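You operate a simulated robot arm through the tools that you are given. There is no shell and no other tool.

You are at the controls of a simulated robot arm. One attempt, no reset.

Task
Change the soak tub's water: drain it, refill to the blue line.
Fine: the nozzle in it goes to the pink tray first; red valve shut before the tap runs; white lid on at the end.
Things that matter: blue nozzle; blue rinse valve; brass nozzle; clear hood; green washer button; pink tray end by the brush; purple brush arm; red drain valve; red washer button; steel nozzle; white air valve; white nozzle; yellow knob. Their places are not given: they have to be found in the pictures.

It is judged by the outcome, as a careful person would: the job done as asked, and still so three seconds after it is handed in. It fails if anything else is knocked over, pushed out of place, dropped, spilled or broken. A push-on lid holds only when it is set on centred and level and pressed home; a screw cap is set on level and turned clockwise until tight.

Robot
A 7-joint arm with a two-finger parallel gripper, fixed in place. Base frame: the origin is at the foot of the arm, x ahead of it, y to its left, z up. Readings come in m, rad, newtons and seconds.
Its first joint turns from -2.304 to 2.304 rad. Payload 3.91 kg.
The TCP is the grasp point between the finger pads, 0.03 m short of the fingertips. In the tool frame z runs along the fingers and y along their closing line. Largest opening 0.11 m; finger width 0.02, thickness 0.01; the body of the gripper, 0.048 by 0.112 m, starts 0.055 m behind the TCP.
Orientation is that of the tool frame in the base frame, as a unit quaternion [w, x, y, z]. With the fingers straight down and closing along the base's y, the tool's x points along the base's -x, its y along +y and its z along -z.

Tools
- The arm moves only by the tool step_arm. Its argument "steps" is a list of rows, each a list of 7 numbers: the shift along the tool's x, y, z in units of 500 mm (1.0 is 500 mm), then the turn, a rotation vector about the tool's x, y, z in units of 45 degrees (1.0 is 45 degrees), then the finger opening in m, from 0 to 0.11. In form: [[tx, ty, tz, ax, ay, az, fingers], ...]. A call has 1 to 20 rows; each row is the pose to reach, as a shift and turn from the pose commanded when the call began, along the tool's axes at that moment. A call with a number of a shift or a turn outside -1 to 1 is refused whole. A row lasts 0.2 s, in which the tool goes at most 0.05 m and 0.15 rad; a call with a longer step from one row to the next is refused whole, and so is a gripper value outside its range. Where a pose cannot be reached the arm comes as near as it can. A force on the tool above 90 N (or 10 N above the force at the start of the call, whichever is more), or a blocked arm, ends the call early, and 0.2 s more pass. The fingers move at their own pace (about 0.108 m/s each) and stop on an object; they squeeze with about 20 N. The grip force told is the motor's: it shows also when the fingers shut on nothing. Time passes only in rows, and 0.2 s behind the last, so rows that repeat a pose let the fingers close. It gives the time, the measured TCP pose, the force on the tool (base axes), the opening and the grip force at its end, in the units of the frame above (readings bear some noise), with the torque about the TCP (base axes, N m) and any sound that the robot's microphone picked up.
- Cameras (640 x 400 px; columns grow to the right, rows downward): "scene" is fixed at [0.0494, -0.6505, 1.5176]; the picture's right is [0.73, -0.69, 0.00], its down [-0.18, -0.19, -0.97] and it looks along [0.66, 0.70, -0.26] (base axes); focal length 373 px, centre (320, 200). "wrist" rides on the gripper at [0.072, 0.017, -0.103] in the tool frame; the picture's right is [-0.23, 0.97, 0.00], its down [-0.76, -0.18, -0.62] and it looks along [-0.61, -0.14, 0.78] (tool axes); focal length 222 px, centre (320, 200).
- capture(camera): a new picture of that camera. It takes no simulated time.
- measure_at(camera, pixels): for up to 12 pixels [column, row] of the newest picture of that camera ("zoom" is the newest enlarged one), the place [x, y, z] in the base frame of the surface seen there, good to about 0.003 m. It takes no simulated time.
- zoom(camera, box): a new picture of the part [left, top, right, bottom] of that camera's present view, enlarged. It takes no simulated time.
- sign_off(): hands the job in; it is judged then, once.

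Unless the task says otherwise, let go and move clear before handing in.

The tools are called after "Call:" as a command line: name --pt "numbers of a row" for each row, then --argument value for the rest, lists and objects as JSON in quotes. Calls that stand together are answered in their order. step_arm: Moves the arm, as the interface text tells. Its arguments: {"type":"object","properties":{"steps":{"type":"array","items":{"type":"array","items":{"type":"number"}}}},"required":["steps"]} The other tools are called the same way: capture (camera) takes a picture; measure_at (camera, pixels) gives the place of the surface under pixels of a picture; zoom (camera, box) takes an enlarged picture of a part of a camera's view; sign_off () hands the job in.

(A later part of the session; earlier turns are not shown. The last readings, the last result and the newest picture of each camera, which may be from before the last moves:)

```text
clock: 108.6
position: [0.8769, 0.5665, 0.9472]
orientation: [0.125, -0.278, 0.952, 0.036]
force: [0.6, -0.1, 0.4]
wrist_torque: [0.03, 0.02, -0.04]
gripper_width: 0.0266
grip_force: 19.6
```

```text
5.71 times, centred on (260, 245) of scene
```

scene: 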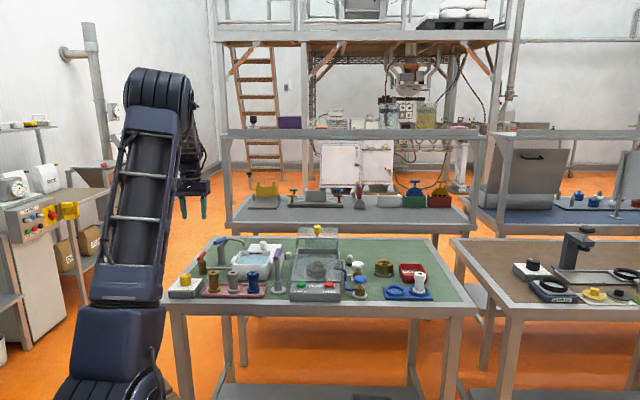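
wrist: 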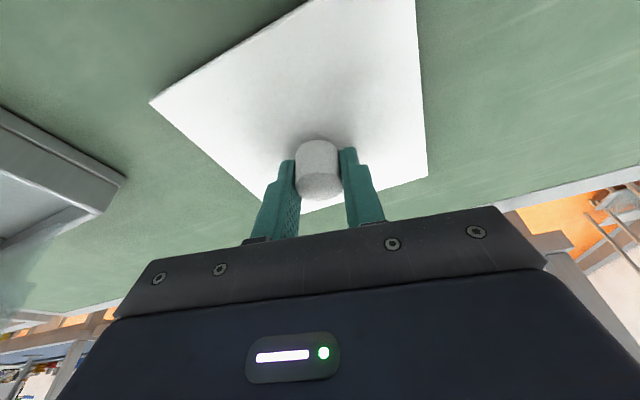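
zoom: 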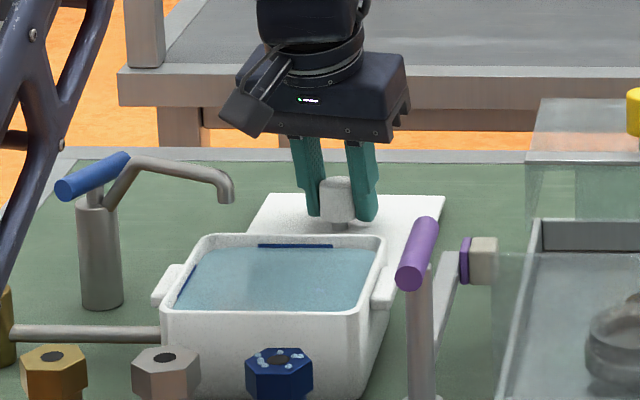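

The knob is gripped at 0.0266 m with 20 N. I'll lift vertically by 3 cm and check that the lid comes up level.

Call:
step_arm --pt "-0.0026 0 -0.0097 0 0 0 0.015" --pt "-0.0078 0 -0.029 0 0 0 0.015" --pt "-0.0155 0 -0.058 0 0 0 0.015" --pt "-0.0155 0 -0.058 0 0 0 0.015"

Call:
capture --camera "wrist"

Call:
zoom --camera "scene" --box '[220, 210, 300, 280]'

Call:
measure_at --camera "wrist" --pixels '[[160, 100], [290, 15], [415, 20], [420, 170], [260, 190], [340, 90], [200, 100], [400, 100], [230, 60], [300, 120], [380, 150], [220, 140]]'

```text
clock: 109.6
position: [0.8767, 0.5678, 0.9778]
orientation: [0.125, -0.278, 0.952, 0.037]
force: [0.4, 0.4, -0.2]
wrist_torque: [-0.02, 0.01, -0.05]
gripper_width: 0.0265
grip_force: 19.4
```

```text
taken
```

wrist: 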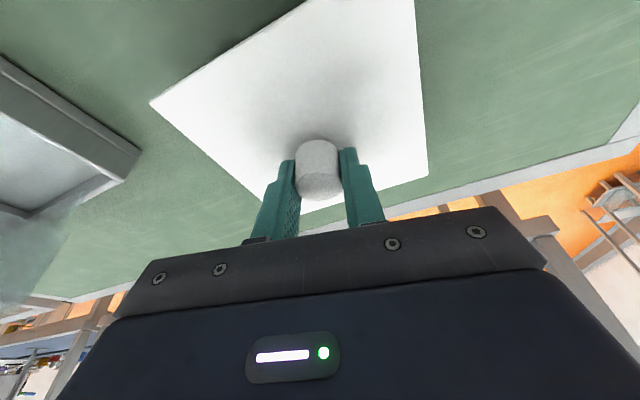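

```text
5.71 times, centred on (260, 245) of scene
```

zoom: 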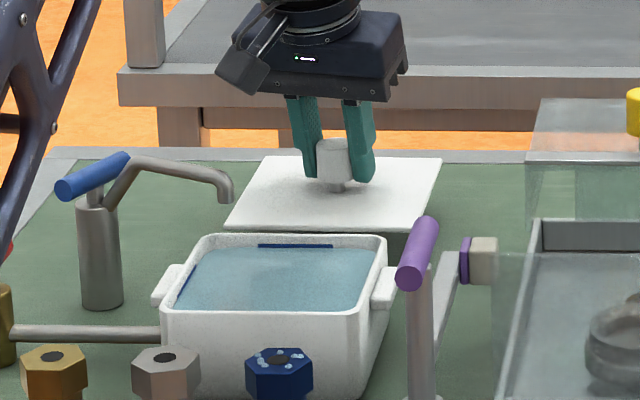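

```text
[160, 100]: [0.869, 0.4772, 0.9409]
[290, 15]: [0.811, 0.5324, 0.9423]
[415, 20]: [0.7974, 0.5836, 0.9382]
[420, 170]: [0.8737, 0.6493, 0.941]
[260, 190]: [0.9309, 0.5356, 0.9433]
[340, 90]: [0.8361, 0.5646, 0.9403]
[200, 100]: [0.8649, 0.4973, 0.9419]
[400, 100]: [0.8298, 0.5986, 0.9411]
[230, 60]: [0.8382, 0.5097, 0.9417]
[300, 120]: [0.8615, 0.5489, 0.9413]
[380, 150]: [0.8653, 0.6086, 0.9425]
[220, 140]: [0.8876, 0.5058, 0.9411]
```

The lid is up and level, with its top face z≈0.941 everywhere. Before sliding it under the spout, I'll measure the spout tip's underside and the lid's edge thickness.

Call:
zoom --camera "scene" --box '[240, 225, 290, 255]'

Call:
measure_at --camera "zoom" --pixels '[[108, 120], [108, 126], [100, 124], [116, 122], [108, 110], [90, 90], [200, 160], [300, 165], [250, 157], [400, 168], [250, 120], [100, 70]]'

```text
12.80 times, centred on (265, 240) of scene
```

zoom: 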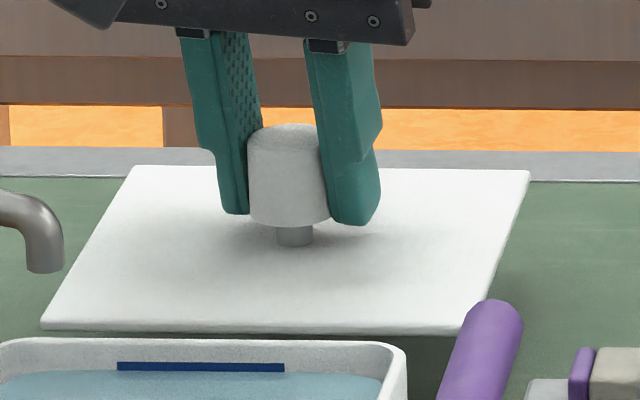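

```text
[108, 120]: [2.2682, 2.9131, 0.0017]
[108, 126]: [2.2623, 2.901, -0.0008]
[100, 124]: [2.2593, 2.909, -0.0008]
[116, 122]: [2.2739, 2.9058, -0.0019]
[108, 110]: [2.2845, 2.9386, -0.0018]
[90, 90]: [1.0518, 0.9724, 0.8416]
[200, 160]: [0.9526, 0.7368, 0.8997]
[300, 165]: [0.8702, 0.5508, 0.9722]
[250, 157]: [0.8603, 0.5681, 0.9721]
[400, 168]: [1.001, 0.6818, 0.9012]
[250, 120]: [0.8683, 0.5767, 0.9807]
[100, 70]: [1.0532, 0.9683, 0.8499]
```

The spout tip sits at (45,265) in this zoom and the lid's front edge at row ~328. I'll measure those points.

Call:
measure_at --camera "zoom" --pixels '[[45, 262], [45, 268], [35, 268], [55, 266], [45, 250], [60, 240], [200, 320], [200, 328], [300, 330], [100, 326], [450, 330], [20, 205]]'

```text
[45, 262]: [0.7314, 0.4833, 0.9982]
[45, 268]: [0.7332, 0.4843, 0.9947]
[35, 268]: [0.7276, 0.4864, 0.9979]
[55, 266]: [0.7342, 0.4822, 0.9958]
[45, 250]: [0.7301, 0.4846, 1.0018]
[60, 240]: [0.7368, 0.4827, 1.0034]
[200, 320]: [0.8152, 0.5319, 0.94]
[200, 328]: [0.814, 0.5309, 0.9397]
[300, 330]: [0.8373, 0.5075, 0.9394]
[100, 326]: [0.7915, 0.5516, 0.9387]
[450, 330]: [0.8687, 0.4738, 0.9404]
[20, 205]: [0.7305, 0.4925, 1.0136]
```

The spout's underside is at z≈0.994, and the lid's plate is thin with a recessed plug below, for a total height of 11 mm. I'll raise it so the plug clears the rim by about 8 mm while the top stays about 12 mm under the spout, turning it 2.7° to match the tub.

Call:
step_arm --pt "-0.005 0 -0.02 -0.004 0 -0.015 0.015" --pt "-0.011 0 -0.04 -0.008 0 -0.03 0.015" --pt "-0.016 0 -0.06 -0.012 0 -0.045 0.015" --pt "-0.0212 0 -0.0792 -0.0155 0 -0.058 0.015" --pt "-0.0212 0 -0.0792 -0.0155 0 -0.058 0.015"

Call:
capture --camera "wrist"

Call:
zoom --camera "scene" --box '[220, 205, 300, 275]'

Call:
measure_at --camera "zoom" --pixels '[[280, 170], [420, 150], [260, 150], [400, 190], [230, 190], [350, 195], [430, 170], [300, 190]]'

```text
clock: 110.8
position: [0.8769, 0.5668, 1.0202]
orientation: [0.125, -0.3, 0.945, 0.039]
force: [0.2, 0.6, -0.3]
wrist_torque: [-0.01, -0.02, 0.0]
gripper_width: 0.0265
grip_force: 19.7
```

```text
taken
```

wrist: 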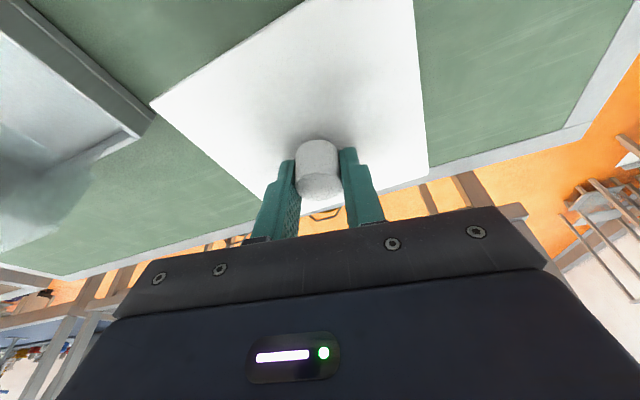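

```text
5.71 times, centred on (260, 240) of scene
```

zoom: 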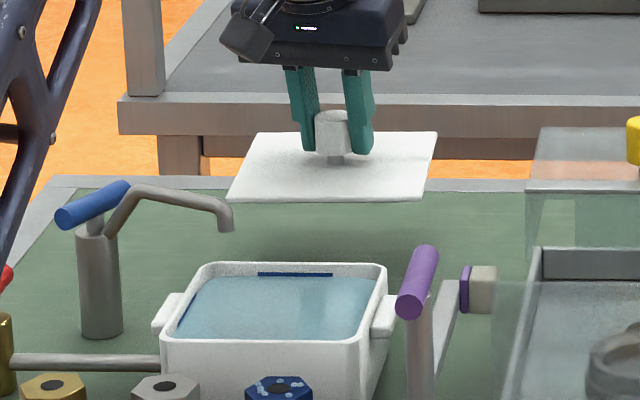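

```text
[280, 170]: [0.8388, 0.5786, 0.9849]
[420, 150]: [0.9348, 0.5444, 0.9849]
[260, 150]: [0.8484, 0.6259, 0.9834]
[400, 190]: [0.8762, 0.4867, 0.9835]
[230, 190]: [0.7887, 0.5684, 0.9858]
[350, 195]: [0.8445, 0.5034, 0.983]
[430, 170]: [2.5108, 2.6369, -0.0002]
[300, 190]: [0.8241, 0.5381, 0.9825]
```

The lid is level at top z≈0.984, midway between the rim and the spout underside. I'll now slide it toward the tub along a path offset slightly to the right, so the fingers stay clear of the spout.

Call:
step_arm --pt "0.0348 -0.0097 -0.0093 0 0 0 0.015" --pt "0.0697 -0.0193 -0.0187 0 0 0 0.015" --pt "0.1045 -0.029 -0.028 0 0 0 0.015" --pt "0.1393 -0.0387 -0.0373 0 0 0 0.015" --pt "0.1568 -0.0435 -0.042 0 0 0 0.015" --pt "0.1568 -0.0435 -0.042 0 0 0 0.015"

Call:
capture --camera "wrist"

Call:
zoom --camera "scene" --box '[220, 210, 300, 280]'

Call:
measure_at --camera "zoom" --pixels '[[230, 225], [400, 225], [260, 200], [420, 190], [300, 220], [350, 225]]'

```text
clock: 112.2
position: [0.8238, 0.5047, 1.0194]
orientation: [0.125, -0.3, 0.945, 0.04]
force: [0.9, 0.9, -1.3]
wrist_torque: [-0.01, 0.0, 0.03]
gripper_width: 0.0267
grip_force: 20.4
```

```text
taken
```

wrist: 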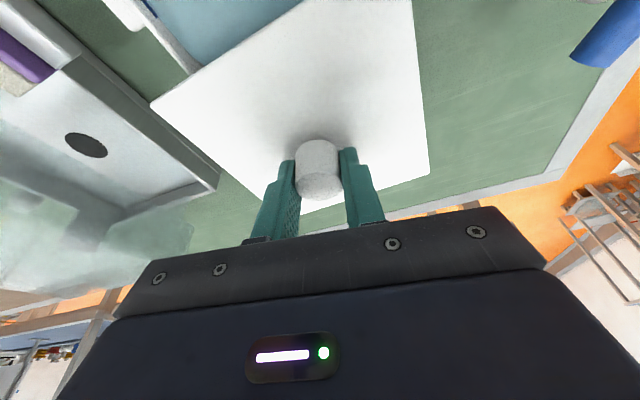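

```text
5.71 times, centred on (260, 245) of scene
```

zoom: 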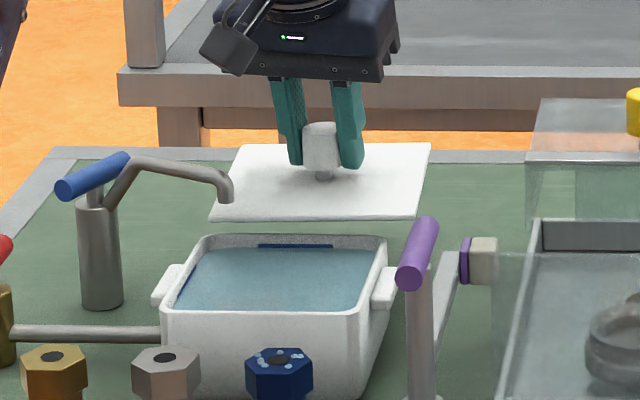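

```text
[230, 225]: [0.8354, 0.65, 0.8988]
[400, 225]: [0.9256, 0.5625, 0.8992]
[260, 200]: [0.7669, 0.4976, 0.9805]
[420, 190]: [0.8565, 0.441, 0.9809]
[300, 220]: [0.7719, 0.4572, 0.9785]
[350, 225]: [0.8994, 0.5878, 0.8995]
```

The lid's front edge is starting under the spout and the forces are small. I'll double-check its level by measuring front and rear points before continuing.

Call:
measure_at --camera "zoom" --pixels '[[240, 210], [280, 212], [320, 214], [360, 213], [400, 210], [260, 160], [250, 170], [380, 165], [410, 160], [240, 190], [400, 190], [300, 195]]'

Call:
measure_at --camera "wrist" --pixels '[[170, 100], [250, 60], [330, 20], [400, 20], [400, 60], [410, 120], [415, 165], [260, 180], [220, 140], [300, 100], [350, 100], [390, 180]]'

```text
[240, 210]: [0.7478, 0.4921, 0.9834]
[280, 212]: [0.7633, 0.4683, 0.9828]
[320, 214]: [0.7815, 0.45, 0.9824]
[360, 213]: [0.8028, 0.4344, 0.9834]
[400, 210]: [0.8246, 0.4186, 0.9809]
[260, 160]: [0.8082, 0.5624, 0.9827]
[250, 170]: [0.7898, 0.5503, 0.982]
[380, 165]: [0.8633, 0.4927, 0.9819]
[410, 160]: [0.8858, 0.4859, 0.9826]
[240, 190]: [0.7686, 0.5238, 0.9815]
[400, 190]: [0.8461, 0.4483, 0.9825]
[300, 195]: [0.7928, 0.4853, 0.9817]
```

```text
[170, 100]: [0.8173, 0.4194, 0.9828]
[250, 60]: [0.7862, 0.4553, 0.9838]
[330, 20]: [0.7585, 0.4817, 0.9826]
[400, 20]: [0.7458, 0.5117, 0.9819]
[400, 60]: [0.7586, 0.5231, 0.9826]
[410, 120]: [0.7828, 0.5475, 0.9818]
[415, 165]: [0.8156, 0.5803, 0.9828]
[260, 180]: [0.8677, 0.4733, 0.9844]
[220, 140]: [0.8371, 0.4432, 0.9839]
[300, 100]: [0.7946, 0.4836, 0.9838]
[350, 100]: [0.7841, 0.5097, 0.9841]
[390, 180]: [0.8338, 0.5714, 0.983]
```

The lid is level at z≈0.9826 throughout. Continuing the slide toward the tub.

Call:
step_arm --pt "0.03 -0.0083 -0.008 0 0 0 0.015" --pt "0.06 -0.0167 -0.0161 0 0 0 0.015" --pt "0.09 -0.025 -0.0241 0 0 0 0.015" --pt "0.12 -0.0333 -0.0321 0 0 0 0.015" --pt "0.145 -0.0402 -0.0388 0 0 0 0.015" --pt "0.1567 -0.0435 -0.042 0 0 0 0.015" --pt "0.1567 -0.0435 -0.042 0 0 0 0.015"

Call:
capture --camera "wrist"

Call:
zoom --camera "scene" --box '[220, 215, 300, 285]'

```text
clock: 113.8
position: [0.7704, 0.4375, 1.0177]
orientation: [0.124, -0.299, 0.945, 0.039]
force: [-0.3, -0.1, -0.6]
wrist_torque: [-0.02, 0.01, -0.01]
gripper_width: 0.0267
grip_force: 20.3
```

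```text
taken
```

wrist: 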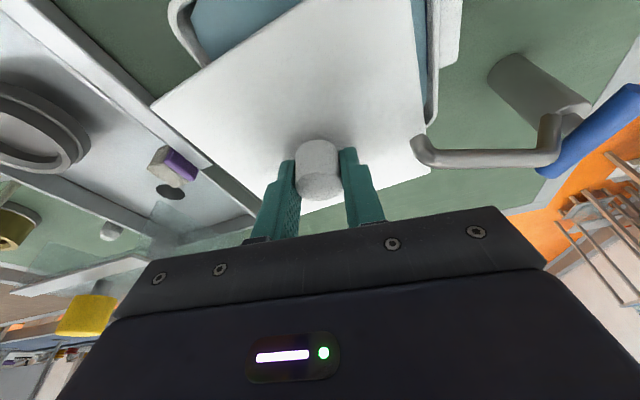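

```text
5.71 times, centred on (260, 250) of scene
```

zoom: 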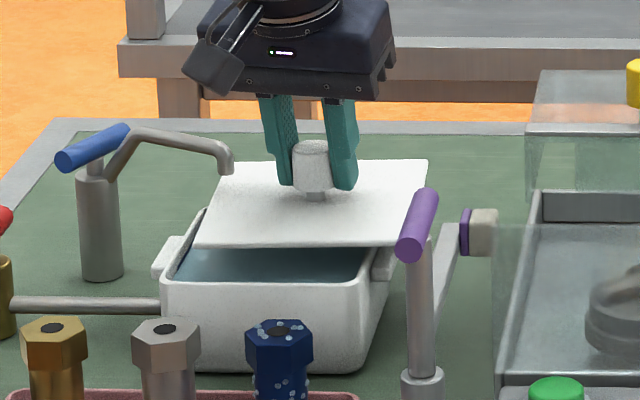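

The lid is now hovering just behind and to the right of its final place, still level and clear of the spout. I'll measure its corners to get the exact lid centre.

Call:
measure_at --camera "zoom" --pixels '[[200, 244], [397, 244], [425, 163], [240, 164], [300, 244], [350, 244], [215, 205], [412, 205], [265, 163], [380, 162], [205, 230], [402, 235]]'

Call:
measure_at --camera "wrist" --pixels '[[156, 106], [300, 3], [410, 3], [424, 172], [230, 53], [200, 75], [416, 60], [420, 110], [200, 147], [240, 182], [395, 182], [270, 25]]'

```text
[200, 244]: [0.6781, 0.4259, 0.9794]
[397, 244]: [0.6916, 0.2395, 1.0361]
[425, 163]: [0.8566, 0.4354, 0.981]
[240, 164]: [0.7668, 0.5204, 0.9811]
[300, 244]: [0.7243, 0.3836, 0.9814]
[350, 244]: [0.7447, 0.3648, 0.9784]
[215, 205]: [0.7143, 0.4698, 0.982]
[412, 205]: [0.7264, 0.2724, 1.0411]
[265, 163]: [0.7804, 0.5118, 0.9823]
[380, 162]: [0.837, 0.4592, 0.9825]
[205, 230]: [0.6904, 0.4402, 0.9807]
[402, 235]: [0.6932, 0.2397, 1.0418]
```

```text
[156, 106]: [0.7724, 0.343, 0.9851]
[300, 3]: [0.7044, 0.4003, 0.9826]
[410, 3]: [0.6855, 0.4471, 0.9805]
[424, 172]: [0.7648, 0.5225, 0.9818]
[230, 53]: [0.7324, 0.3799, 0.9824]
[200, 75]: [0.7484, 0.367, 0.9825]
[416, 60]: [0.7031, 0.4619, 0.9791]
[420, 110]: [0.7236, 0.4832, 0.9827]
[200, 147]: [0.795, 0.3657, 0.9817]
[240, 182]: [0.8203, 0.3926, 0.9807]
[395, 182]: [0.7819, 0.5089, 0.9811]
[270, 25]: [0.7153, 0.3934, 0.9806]
```

I'll zoom in on the lid in the wrist view to pin down its edges and the knob more exactly.

Call:
zoom --camera "wrist" --box '[140, 0, 300, 100]'

Call:
zoom --camera "wrist" --box '[140, 90, 300, 190]'

Call:
zoom --camera "wrist" --box '[290, 90, 450, 190]'

```text
4.00 times, centred on (220, 50) of wrist
```

zoom: 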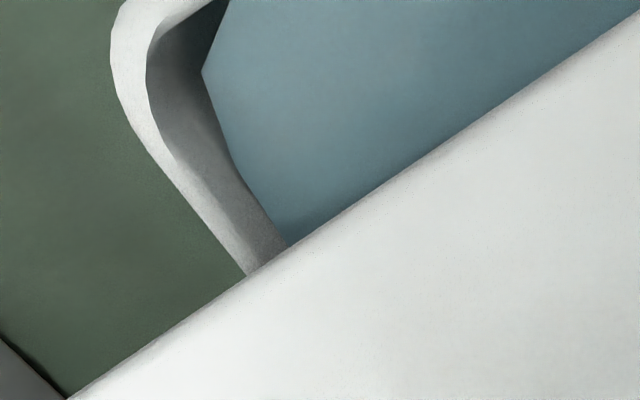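

```text
4.00 times, centred on (220, 140) of wrist
```

zoom: 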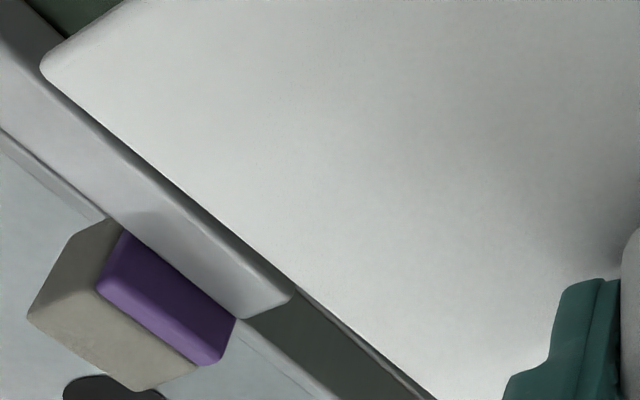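

```text
4.00 times, centred on (370, 140) of wrist
```

zoom: 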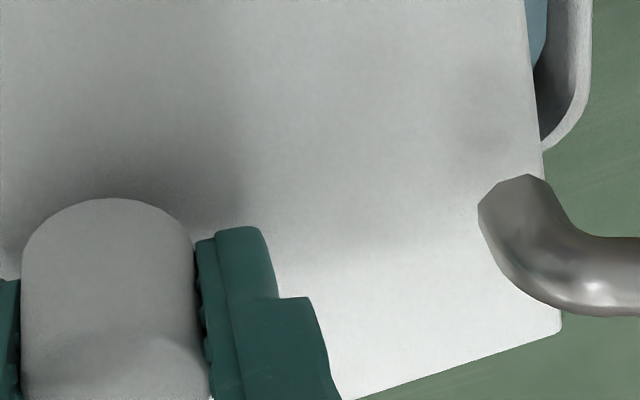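

I'll measure just inside the visible left and far edges in this zoom, then do the right and near edges in another.

Call:
measure_at --camera "zoom" --pixels '[[520, 20], [525, 60], [531, 100], [537, 140], [553, 310], [540, 336], [500, 349], [450, 365], [400, 381], [370, 391], [110, 370], [110, 390]]'

Call:
zoom --camera "wrist" --box '[140, 0, 300, 100]'

Call:
measure_at --camera "zoom" --pixels '[[85, 393], [150, 352], [200, 319], [250, 284], [300, 250], [350, 216], [400, 181], [450, 147], [500, 112], [560, 70], [600, 42], [630, 22]]'

Call:
zoom --camera "wrist" --box '[140, 90, 300, 190]'

Call:
measure_at --camera "zoom" --pixels '[[60, 80], [100, 113], [140, 148], [180, 180], [220, 215], [260, 250], [300, 282], [340, 315], [380, 348], [420, 381]]'

```text
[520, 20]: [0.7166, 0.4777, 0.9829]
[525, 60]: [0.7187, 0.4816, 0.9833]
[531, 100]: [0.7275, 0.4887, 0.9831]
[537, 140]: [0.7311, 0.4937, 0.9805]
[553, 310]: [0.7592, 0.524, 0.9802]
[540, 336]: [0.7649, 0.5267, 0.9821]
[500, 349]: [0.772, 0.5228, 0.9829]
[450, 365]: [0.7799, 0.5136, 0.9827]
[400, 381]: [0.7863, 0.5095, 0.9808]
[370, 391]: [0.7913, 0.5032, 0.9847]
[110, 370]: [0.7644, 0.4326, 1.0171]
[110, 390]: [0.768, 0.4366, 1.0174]
```

```text
4.00 times, centred on (220, 50) of wrist
```

zoom: 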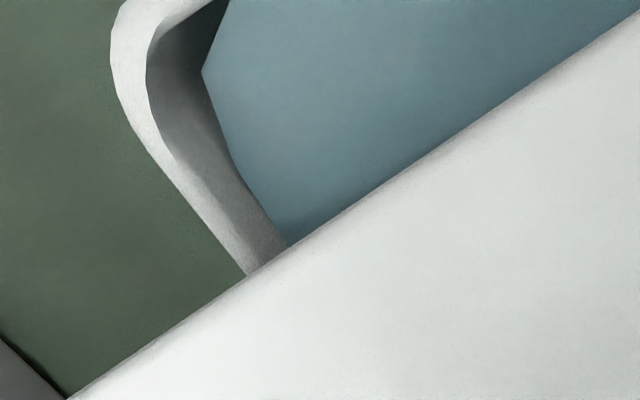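

```text
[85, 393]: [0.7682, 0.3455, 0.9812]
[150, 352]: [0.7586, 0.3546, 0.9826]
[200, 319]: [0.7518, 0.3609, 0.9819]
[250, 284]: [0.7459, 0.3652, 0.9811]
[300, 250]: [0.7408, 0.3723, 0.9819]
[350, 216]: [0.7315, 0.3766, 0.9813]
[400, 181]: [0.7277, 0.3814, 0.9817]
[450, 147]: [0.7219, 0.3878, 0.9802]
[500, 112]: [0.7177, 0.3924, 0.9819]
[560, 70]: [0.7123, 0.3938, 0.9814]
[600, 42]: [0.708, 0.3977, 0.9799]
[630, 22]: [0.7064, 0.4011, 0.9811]
```

```text
4.00 times, centred on (220, 140) of wrist
```

zoom: 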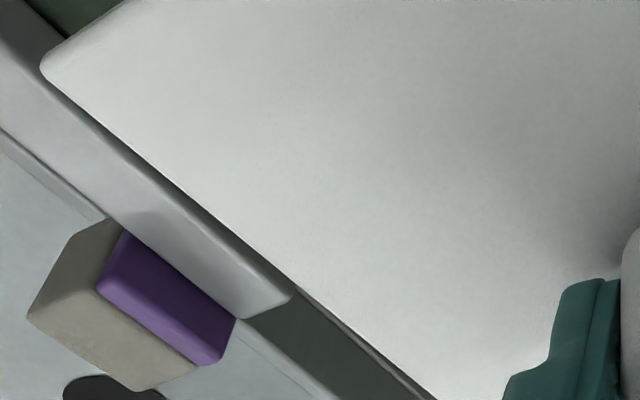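

```text
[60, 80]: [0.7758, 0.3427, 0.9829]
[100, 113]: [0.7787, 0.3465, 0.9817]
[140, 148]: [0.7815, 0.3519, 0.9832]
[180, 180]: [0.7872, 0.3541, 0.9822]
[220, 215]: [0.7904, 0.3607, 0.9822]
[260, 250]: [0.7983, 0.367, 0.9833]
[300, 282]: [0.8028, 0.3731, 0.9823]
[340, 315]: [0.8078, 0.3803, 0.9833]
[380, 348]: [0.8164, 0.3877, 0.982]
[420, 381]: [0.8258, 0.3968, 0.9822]
```

The edge fits give a lid centre of (u,v)≈(0.260,0.8435) and a yaw of about 47.6°. I'll take a few more rim points from the scene camera so the tub's centre is equally certain.

Call:
zoom --camera "scene" --box '[235, 245, 291, 280]'

Call:
zoom --camera "wrist" --box '[160, 0, 460, 180]'

```text
11.43 times, centred on (263, 262) of scene
```

zoom: 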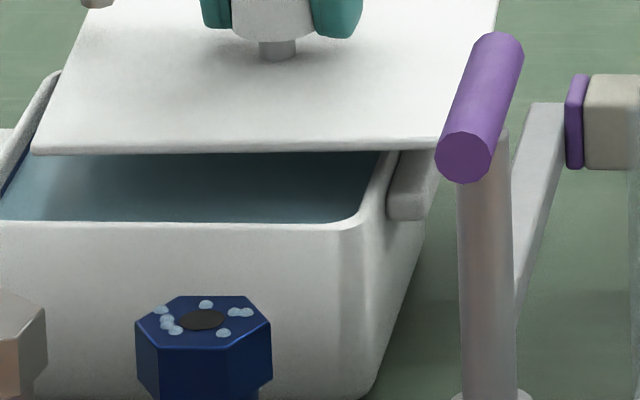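

```text
2.13 times, centred on (310, 90) of wrist
```

zoom: 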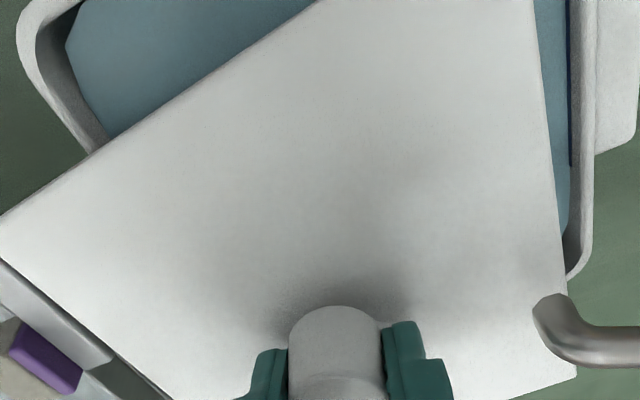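

I'll measure the visible rim bands in this wrist zoom and then the near rim from the scene camera.

Call:
measure_at --camera "zoom" --pixels '[[582, 20], [583, 60], [584, 100], [585, 140], [584, 180], [582, 220], [575, 260], [28, 60], [40, 90], [55, 115], [75, 140], [60, 5]]'

Call:
zoom --camera "scene" --box '[225, 245, 281, 280]'

Call:
measure_at --camera "zoom" --pixels '[[100, 224], [150, 223], [200, 224], [250, 225], [300, 225], [350, 226], [400, 227], [450, 227], [150, 228], [250, 229], [350, 230], [430, 231]]'

```text
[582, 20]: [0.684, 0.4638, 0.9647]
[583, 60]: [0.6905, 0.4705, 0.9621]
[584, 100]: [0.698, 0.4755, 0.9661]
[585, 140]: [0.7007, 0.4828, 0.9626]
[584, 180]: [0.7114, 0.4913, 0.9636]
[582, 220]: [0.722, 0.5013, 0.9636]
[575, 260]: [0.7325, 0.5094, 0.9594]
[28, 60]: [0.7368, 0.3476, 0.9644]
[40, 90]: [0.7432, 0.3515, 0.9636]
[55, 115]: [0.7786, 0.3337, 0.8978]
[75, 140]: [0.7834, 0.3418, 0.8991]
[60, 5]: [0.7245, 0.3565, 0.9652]
```

```text
11.43 times, centred on (253, 262) of scene
```

zoom: 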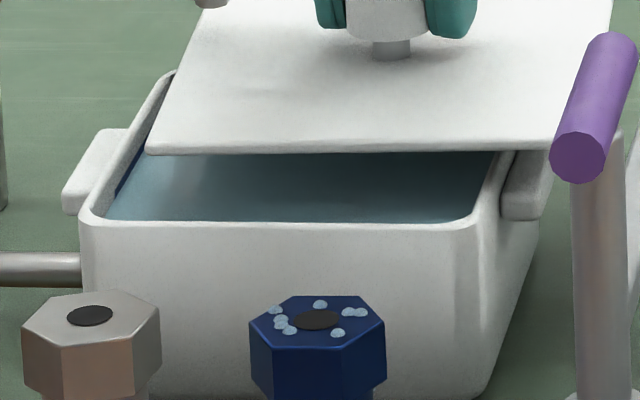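

```text
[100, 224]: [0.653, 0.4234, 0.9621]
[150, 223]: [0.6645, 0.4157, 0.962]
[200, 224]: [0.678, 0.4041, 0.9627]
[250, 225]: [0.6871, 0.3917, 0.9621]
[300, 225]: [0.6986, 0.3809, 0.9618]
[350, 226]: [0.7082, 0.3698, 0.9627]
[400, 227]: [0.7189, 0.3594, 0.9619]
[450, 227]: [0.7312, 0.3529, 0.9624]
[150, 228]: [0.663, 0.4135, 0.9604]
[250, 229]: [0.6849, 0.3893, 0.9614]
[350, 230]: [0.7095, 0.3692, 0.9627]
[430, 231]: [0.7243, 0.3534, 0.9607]
```

The tub centre resolves to (u,v)≈(0.238,0.8176), so the lid needs to move (-0.0336,-0.0038) m in base axes with about a 1° turn back. I'll make that shift at the same height.

Call:
step_arm --pt "0.0144 0.0081 -0.0039 0.0015 0 0.0054 0.015" --pt "0.0287 0.0162 -0.0077 0.0029 0 0.0108 0.015" --pt "0.0431 0.0243 -0.0116 0.0044 0 0.0161 0.015" --pt "0.0574 0.0324 -0.0154 0.0058 0 0.0215 0.015" --pt "0.0574 0.0324 -0.0154 0.0058 0 0.0215 0.015"

Call:
capture --camera "wrist"

Call:
zoom --camera "scene" --box '[225, 230, 289, 270]'

Call:
zoom --camera "wrist" --box '[140, 0, 460, 200]'

```text
clock: 115.0
position: [0.7351, 0.4325, 1.018]
orientation: [0.124, -0.292, 0.948, 0.038]
force: [-0.3, 0.0, -1.0]
wrist_torque: [0.03, -0.01, 0.02]
gripper_width: 0.0265
grip_force: 19.8
```

```text
taken
```

wrist: 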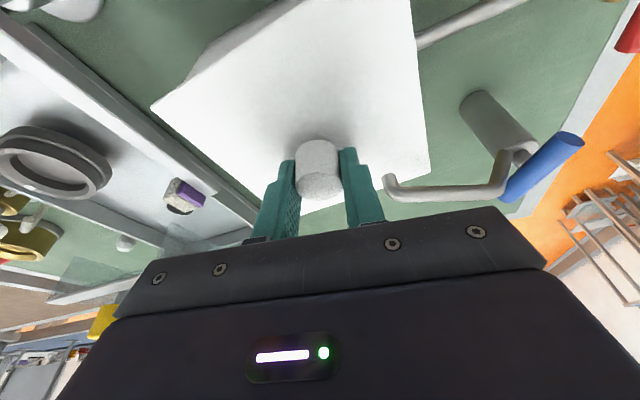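

```text
10.00 times, centred on (257, 250) of scene
```

zoom: 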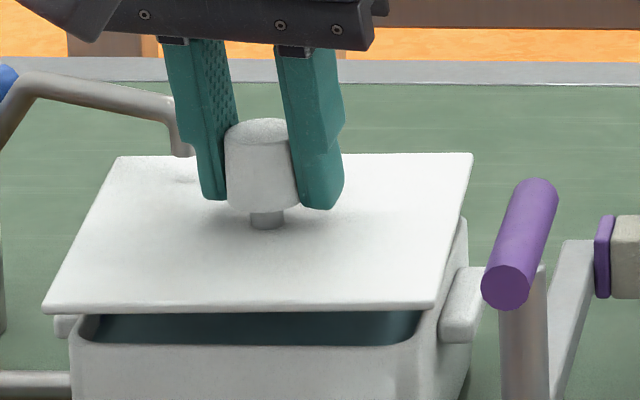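

```text
2.00 times, centred on (300, 100) of wrist
```

zoom: 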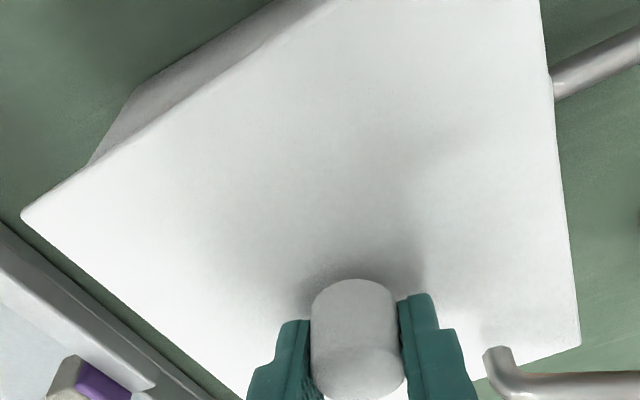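

The lid is over the tub and under the spout with no contact. I'll check its centring by measuring its four edges again.

Call:
measure_at --camera "zoom" --pixels '[[30, 215], [120, 285], [200, 345], [100, 162], [200, 95], [300, 27], [543, 50], [555, 150], [567, 250], [575, 335], [530, 358], [560, 348]]'

Call:
zoom --camera "scene" --box '[225, 230, 289, 270]'

Call:
measure_at --camera "zoom" --pixels '[[60, 303], [150, 304], [250, 304], [350, 304], [420, 304], [75, 250], [100, 200], [120, 165], [450, 200], [440, 240], [460, 160], [380, 160]]'

```text
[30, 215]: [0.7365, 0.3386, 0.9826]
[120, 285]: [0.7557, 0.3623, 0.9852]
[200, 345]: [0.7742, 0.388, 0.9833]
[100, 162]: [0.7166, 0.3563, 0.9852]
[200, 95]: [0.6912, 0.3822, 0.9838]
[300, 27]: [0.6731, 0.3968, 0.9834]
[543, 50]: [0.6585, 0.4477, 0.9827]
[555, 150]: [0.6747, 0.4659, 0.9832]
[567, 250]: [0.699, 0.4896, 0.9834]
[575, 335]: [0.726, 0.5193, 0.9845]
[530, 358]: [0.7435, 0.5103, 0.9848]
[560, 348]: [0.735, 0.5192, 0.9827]
```

```text
10.00 times, centred on (257, 250) of scene
```

zoom: 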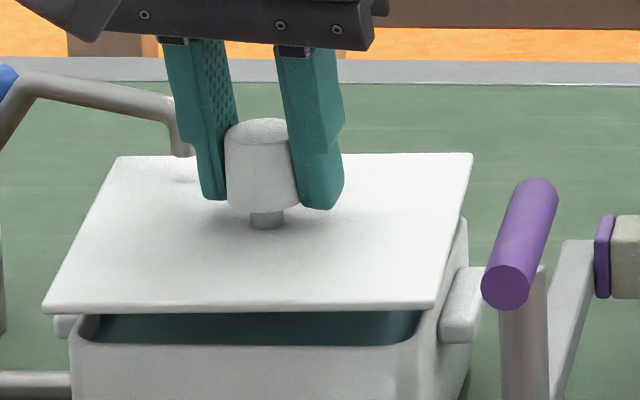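

```text
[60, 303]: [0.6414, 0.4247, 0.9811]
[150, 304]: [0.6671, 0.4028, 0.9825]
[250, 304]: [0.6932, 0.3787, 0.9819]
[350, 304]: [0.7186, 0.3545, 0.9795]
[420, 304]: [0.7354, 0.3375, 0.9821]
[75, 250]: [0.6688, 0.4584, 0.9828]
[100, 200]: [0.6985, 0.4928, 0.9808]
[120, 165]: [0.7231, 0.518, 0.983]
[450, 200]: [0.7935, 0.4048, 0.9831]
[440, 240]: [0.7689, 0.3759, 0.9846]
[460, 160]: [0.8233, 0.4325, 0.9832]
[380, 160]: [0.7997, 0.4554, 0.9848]
```

The edge averages put the lid centre at (u,v)≈(0.236,0.8165), about 2 mm left of the tub centre. I'll correct by +2 mm in u and +1 mm in v, and lower 5 mm so the plug is just above the rim.

Call:
step_arm --pt "-0.0027 -0.0035 0.0007 0 0 0 0.015" --pt "-0.0014 -0.0035 0.0056 0 0 0 0.015" --pt "-0.0001 -0.0035 0.0104 0 0 0 0.015" --pt "-0.0001 -0.0035 0.0104 0 0 0 0.015"

Call:
zoom --camera "scene" --box '[225, 235, 289, 275]'

Call:
capture --camera "wrist"

Call:
zoom --camera "wrist" --box '[140, 0, 460, 200]'

```text
clock: 116.0
position: [0.7378, 0.4309, 1.0122]
orientation: [0.125, -0.292, 0.948, 0.038]
force: [0.1, -0.3, -1.1]
wrist_torque: [0.01, 0.01, -0.02]
gripper_width: 0.0264
grip_force: 20.3
```

```text
10.00 times, centred on (257, 255) of scene
```

zoom: 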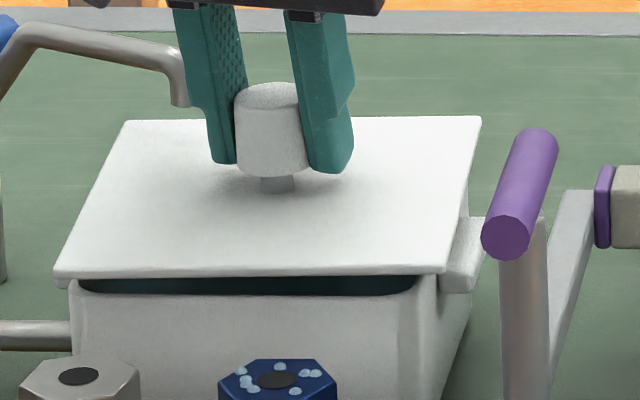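

```text
taken
```

wrist: 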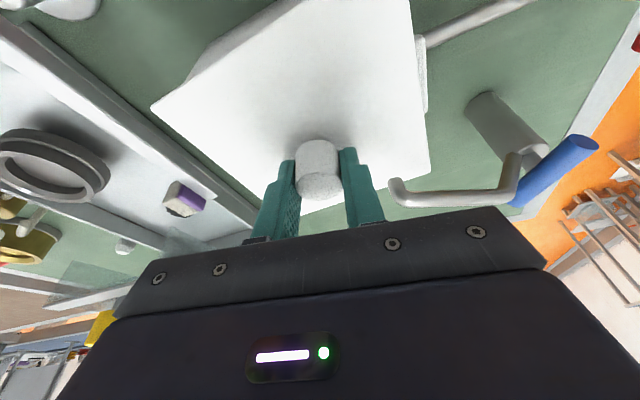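

```text
2.00 times, centred on (300, 100) of wrist
```

zoom: 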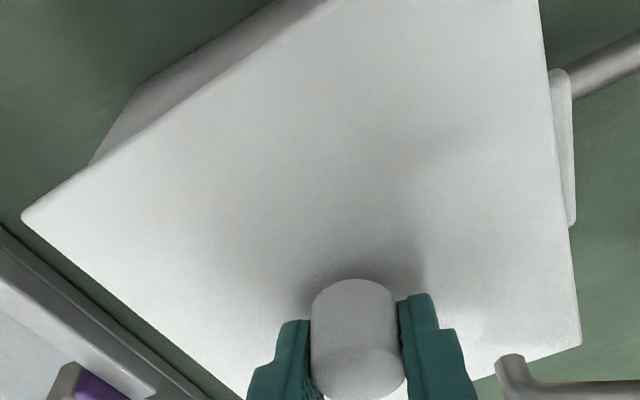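

The lid is just above the rim and looks nearly centred (edges at x=54–447 against tub walls at 68–437). I'll measure again to confirm the centring to within a millimetre or so.

Call:
measure_at --camera "zoom" --pixels '[[27, 214], [120, 288], [200, 352], [100, 161], [200, 94], [300, 27], [543, 50], [555, 150], [567, 250], [575, 335], [530, 357], [560, 347]]'

Call:
zoom --camera "scene" --box '[225, 235, 289, 275]'

Call:
measure_at --camera "zoom" --pixels '[[90, 220], [115, 165], [75, 245], [472, 140], [462, 190], [450, 245], [440, 265], [72, 300], [72, 320], [430, 300], [250, 300], [250, 320]]'

```text
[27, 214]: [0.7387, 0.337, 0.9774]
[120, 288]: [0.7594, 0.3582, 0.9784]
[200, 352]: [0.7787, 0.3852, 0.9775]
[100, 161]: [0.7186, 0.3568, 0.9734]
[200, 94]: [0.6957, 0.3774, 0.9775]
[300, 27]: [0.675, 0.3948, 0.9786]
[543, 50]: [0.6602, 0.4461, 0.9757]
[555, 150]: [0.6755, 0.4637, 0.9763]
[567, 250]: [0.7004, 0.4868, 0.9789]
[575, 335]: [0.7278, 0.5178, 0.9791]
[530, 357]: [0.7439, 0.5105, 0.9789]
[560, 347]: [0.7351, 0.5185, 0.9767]
```

```text
10.00 times, centred on (257, 255) of scene
```

zoom: 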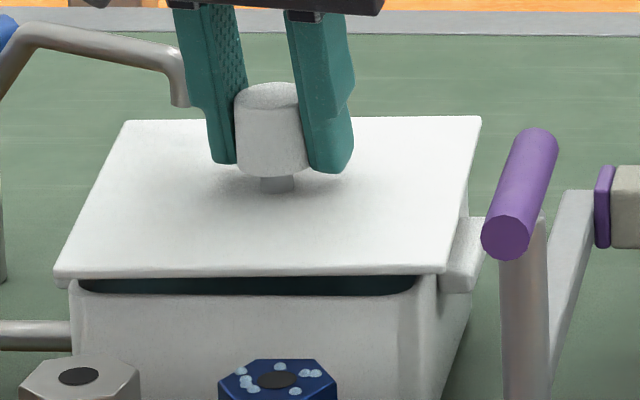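

```text
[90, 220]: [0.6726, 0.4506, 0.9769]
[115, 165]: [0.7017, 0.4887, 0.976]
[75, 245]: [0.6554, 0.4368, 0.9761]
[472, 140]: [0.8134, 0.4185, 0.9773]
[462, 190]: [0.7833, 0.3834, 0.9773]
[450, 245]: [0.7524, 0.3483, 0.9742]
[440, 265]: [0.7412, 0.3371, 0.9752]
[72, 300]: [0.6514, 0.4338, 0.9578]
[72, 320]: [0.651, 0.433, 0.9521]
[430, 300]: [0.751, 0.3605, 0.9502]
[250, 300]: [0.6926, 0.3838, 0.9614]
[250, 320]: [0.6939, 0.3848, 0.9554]
```

The lid centre is now at (u,v)≈(0.2395,0.817) against the tub's (0.238,0.8176). I'll nudge -1.3 mm in u and then lower in 1 mm steps while watching the force.

Call:
step_arm --pt "0.0006 0.0026 0 0 0 0 0.015" --pt "0.0011 0.0026 0.0019 0 0 0 0.015" --pt "0.0016 0.0026 0.0039 0 0 0 0.015" --pt "0.0022 0.0026 0.0058 0 0 0 0.015" --pt "0.0022 0.0026 0.0058 0 0 0 0.015"

Call:
zoom --camera "scene" --box '[225, 235, 289, 275]'

```text
clock: 117.2
position: [0.7367, 0.4332, 1.0096]
orientation: [0.125, -0.292, 0.948, 0.038]
force: [-0.2, 0.2, -1.1]
wrist_torque: [-0.01, -0.03, -0.01]
gripper_width: 0.0267
grip_force: 20.1
```

```text
10.00 times, centred on (257, 255) of scene
```

zoom: 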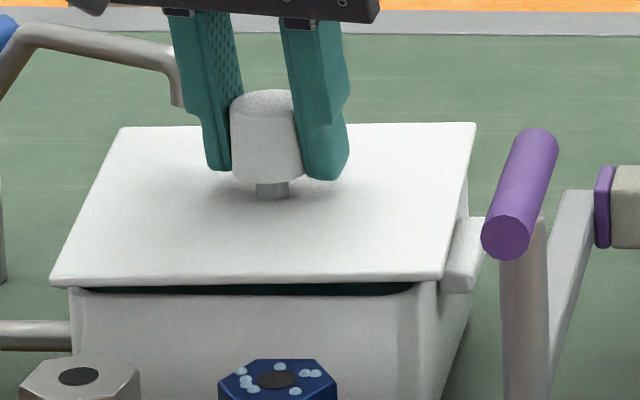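

The lid still looks centred and no contact force shows yet. I'll continue down in 1 mm steps.

Call:
step_arm --pt "0.0005 0 0.0019 0 0 0 0.015" --pt "0.0005 0 0.0019 0 0 0 0.015"

Call:
step_arm --pt "0.0005 0 0.0019 0 0 0 0.015" --pt "0.0005 0 0.0019 0 0 0 0.015"

Call:
zoom --camera "scene" --box '[225, 235, 289, 275]'

```text
clock: 117.8
position: [0.7371, 0.4329, 1.0088]
orientation: [0.125, -0.291, 0.948, 0.038]
force: [-0.2, -0.8, 3.0]
wrist_torque: [-0.03, -0.3, -0.08]
gripper_width: 0.0267
grip_force: 19.6
```

```text
clock: 118.4
position: [0.7364, 0.4345, 1.0077]
orientation: [0.124, -0.292, 0.948, 0.039]
force: [0.5, -1.5, 6.9]
wrist_torque: [0.0, -0.65, -0.09]
gripper_width: 0.0266
grip_force: 19.9
```

```text
10.00 times, centred on (257, 255) of scene
```

zoom: 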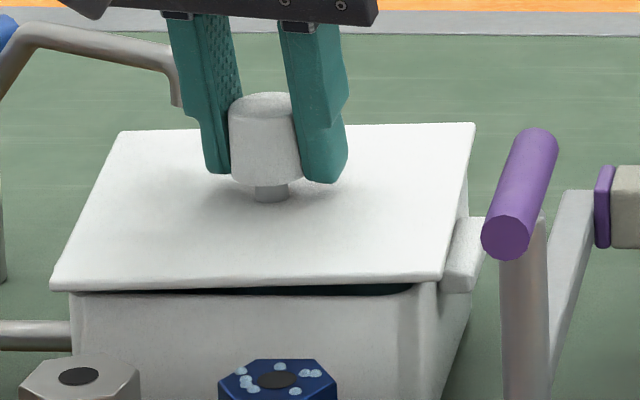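

Contact began: 7 N with a torque that puts it near the far-right (+x) corner. I'll back up 2 mm, shift 1.5 mm in -x and check the lid is still level.

Call:
step_arm --pt "-0.0005 0 -0.0019 0 0 0 0.015" --pt "-0.001 0 -0.0039 0 0 0 0.015" --pt "0.0014 0.0017 -0.0045 0 0 0 0.015" --pt "0.0014 0.0017 -0.0045 0 0 0 0.015"

Call:
zoom --camera "scene" --box '[225, 235, 289, 275]'

Call:
measure_at --camera "zoom" --pixels '[[80, 275], [150, 275], [250, 272], [350, 270], [430, 270], [110, 200], [140, 140], [440, 200], [460, 135], [380, 140], [200, 230], [400, 230]]'

Call:
capture --camera "wrist"

Call:
measure_at --camera "wrist" --pixels '[[165, 105], [200, 130], [230, 160], [250, 60], [300, 20], [380, 20], [405, 60], [415, 120], [420, 160], [395, 175], [350, 80], [280, 100]]'

```text
clock: 119.4
position: [0.735, 0.434, 1.0101]
orientation: [0.125, -0.291, 0.948, 0.039]
force: [0.2, -0.5, -1.1]
wrist_torque: [0.0, 0.01, 0.01]
gripper_width: 0.0267
grip_force: 19.8
```

```text
10.00 times, centred on (257, 255) of scene
```

zoom: 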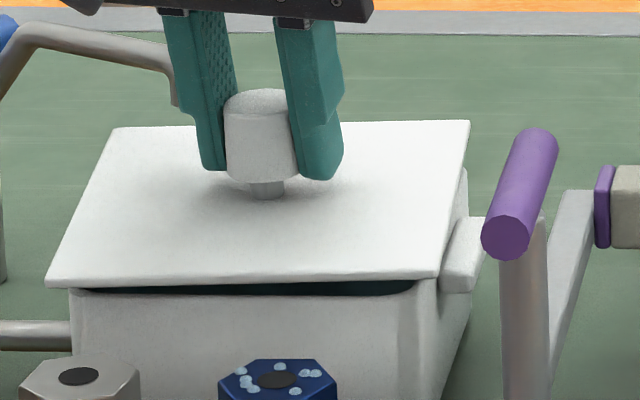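

```text
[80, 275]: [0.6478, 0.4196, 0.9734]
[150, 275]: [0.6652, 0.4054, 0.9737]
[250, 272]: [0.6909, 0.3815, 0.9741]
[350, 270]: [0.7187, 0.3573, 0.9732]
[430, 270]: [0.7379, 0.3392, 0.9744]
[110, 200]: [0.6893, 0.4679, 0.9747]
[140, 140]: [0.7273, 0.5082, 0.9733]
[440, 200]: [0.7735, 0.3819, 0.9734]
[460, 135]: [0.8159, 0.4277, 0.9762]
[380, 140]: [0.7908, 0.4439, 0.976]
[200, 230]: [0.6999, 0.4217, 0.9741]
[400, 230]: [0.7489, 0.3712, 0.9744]
```

```text
taken
```

wrist: 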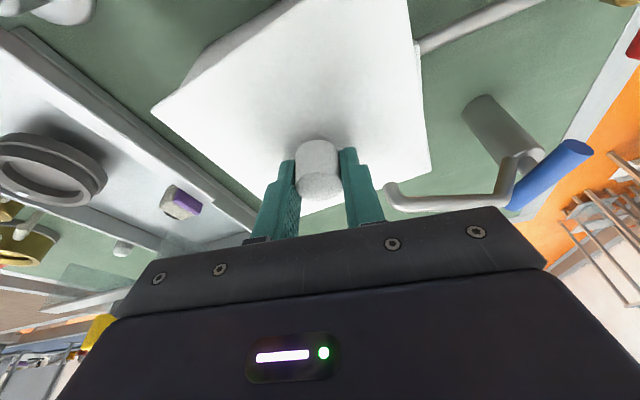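

```text
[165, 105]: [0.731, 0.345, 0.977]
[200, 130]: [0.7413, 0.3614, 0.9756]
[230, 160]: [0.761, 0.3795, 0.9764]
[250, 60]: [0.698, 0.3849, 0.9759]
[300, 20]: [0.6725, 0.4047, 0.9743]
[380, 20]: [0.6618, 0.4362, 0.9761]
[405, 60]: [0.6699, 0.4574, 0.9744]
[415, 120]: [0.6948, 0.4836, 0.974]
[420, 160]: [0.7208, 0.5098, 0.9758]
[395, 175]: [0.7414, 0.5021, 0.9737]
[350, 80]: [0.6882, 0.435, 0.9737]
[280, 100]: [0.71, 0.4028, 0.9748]
```

The lid is still level within measurement noise, and by the opening's edges it's now centred in u. Lowering again in small steps.

Call:
step_arm --pt "0.0005 0 0.0019 0 0 0 0.015" --pt "0.001 0 0.0039 0 0 0 0.015" --pt "0.001 0 0.0039 0 0 0 0.015"

Call:
step_arm --pt "0.0005 0 0.0019 0 0 0 0.015" --pt "0.0005 0 0.0019 0 0 0 0.015"

```text
clock: 120.2
position: [0.735, 0.4345, 1.0094]
orientation: [0.125, -0.292, 0.947, 0.039]
force: [2.0, -1.6, 4.3]
wrist_torque: [0.32, 0.03, -0.16]
gripper_width: 0.0265
grip_force: 20.3
```

```text
clock: 120.8
position: [0.735, 0.4336, 1.0076]
orientation: [0.125, -0.292, 0.947, 0.038]
force: [2.8, -3.6, 9.6]
wrist_torque: [0.41, 0.14, -0.13]
gripper_width: 0.0265
grip_force: 20.1
```

Now the contact is on the left side, with a side force pushing the lid toward +u, so the right spot is between the two tries. I'll lift slightly, shift 0.8 mm toward -y and lower again.

Call:
step_arm --pt "-0.0005 0 -0.0019 0 0 0 0.015" --pt "0.0004 -0.0013 -0.0021 0 0 0 0.015" --pt "0.0009 -0.0013 -0.0002 0 0 0 0.015" --pt "0.0014 -0.0013 0.0017 0 0 0 0.015" --pt "0.0014 -0.0013 0.0017 0 0 0 0.015"

Call:
zoom --camera "scene" --box '[225, 235, 289, 275]'

```text
clock: 122.0
position: [0.736, 0.4319, 1.0058]
orientation: [0.125, -0.292, 0.947, 0.039]
force: [-0.6, 1.7, 5.9]
wrist_torque: [0.45, 0.13, -0.07]
gripper_width: 0.0268
grip_force: 20.0
```

```text
10.00 times, centred on (257, 255) of scene
```

zoom: 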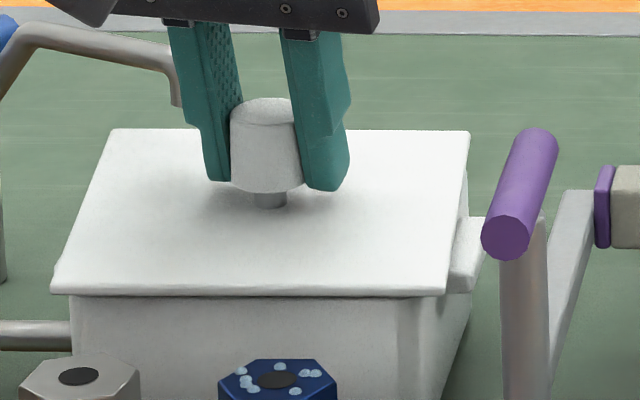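

The lid has dropped further and the front gap has closed, with the remaining contact on the far-left side. I'll measure the lid's height around its edges.

Call:
measure_at --camera "zoom" --pixels '[[70, 285], [150, 285], [250, 285], [350, 285], [430, 285], [90, 220], [110, 180], [130, 140], [440, 220], [455, 150], [380, 145], [150, 140]]'

Call:
capture --camera "wrist"

Call:
measure_at --camera "wrist" --pixels '[[165, 105], [200, 130], [230, 160], [250, 60], [300, 20], [380, 20], [405, 60], [412, 120], [418, 160], [395, 175], [350, 80], [280, 100]]'

Call:
zoom --camera "wrist" --box '[140, 0, 460, 200]'

```text
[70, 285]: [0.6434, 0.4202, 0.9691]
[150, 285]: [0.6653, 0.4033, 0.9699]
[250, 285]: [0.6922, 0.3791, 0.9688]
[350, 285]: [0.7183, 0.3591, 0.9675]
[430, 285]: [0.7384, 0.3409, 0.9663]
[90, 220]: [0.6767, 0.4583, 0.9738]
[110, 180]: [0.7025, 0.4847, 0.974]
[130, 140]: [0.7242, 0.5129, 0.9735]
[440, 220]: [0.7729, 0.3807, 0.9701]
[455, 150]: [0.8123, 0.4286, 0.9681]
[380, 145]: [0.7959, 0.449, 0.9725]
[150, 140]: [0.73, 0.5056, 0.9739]
```

```text
taken
```

wrist: 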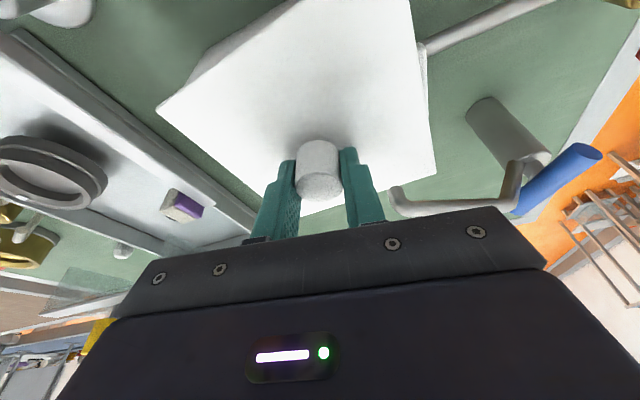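

```text
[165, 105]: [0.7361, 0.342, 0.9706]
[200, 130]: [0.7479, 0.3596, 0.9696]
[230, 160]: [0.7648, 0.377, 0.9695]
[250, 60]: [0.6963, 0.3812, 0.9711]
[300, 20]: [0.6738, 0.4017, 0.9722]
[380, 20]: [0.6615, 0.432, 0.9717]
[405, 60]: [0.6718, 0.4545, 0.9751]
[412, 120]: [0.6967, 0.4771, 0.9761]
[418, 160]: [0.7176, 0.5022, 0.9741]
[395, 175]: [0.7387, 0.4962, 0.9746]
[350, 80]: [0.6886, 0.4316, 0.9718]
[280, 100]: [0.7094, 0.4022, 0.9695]
```

```text
2.00 times, centred on (300, 100) of wrist
```

zoom: 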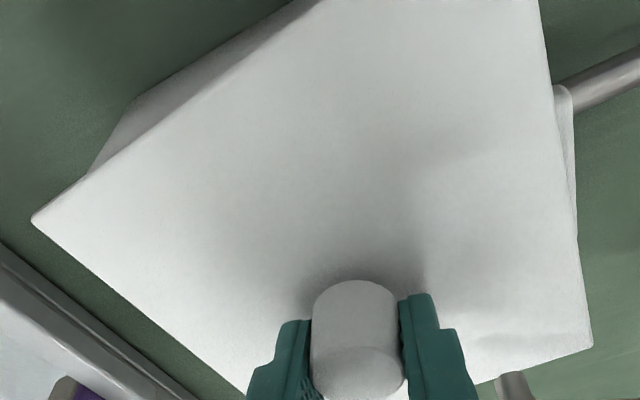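

The lid now sits a little tilted: near and right sides are in (z≈0.968) while the far-left is about 5 mm high, so it needs to move slightly toward near-right. I'll slide it about 1.5 mm that way under light contact.

Call:
step_arm --pt "0.0013 -0.0007 -0.0004 0 0 0 0.015" --pt "0.0027 -0.0014 -0.0007 0 0 0 0.015" --pt "0.0027 -0.0014 -0.0007 0 0 0 0.015"

Call:
zoom --camera "scene" --box '[225, 235, 289, 275]'

Call:
measure_at --camera "zoom" --pixels '[[70, 285], [150, 285], [250, 285], [350, 285], [430, 285], [90, 220], [110, 180], [130, 140], [440, 220], [455, 150], [380, 145], [150, 140]]'

```text
clock: 122.8
position: [0.7363, 0.4304, 1.0069]
orientation: [0.124, -0.291, 0.948, 0.038]
force: [5.9, 4.4, 3.1]
wrist_torque: [0.47, -0.23, -0.26]
gripper_width: 0.0265
grip_force: 20.0
```

```text
10.00 times, centred on (257, 255) of scene
```

zoom: 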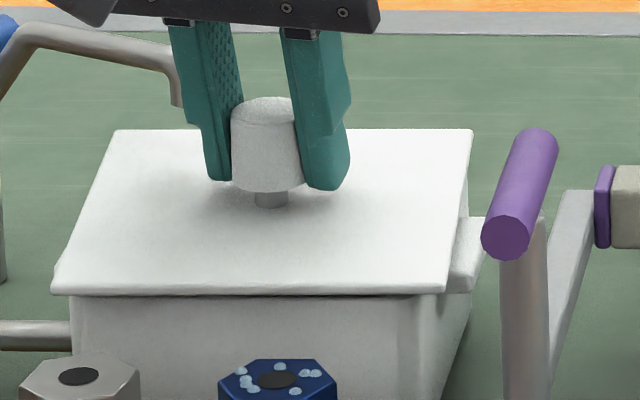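

```text
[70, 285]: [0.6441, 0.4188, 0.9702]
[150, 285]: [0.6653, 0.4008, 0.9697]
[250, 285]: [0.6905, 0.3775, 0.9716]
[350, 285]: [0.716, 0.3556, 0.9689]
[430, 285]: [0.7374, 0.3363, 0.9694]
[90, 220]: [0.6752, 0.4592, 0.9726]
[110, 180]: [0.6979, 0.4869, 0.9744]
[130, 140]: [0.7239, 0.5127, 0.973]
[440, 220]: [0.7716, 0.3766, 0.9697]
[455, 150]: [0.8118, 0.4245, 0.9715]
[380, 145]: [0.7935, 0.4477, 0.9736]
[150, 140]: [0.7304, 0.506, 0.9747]
```

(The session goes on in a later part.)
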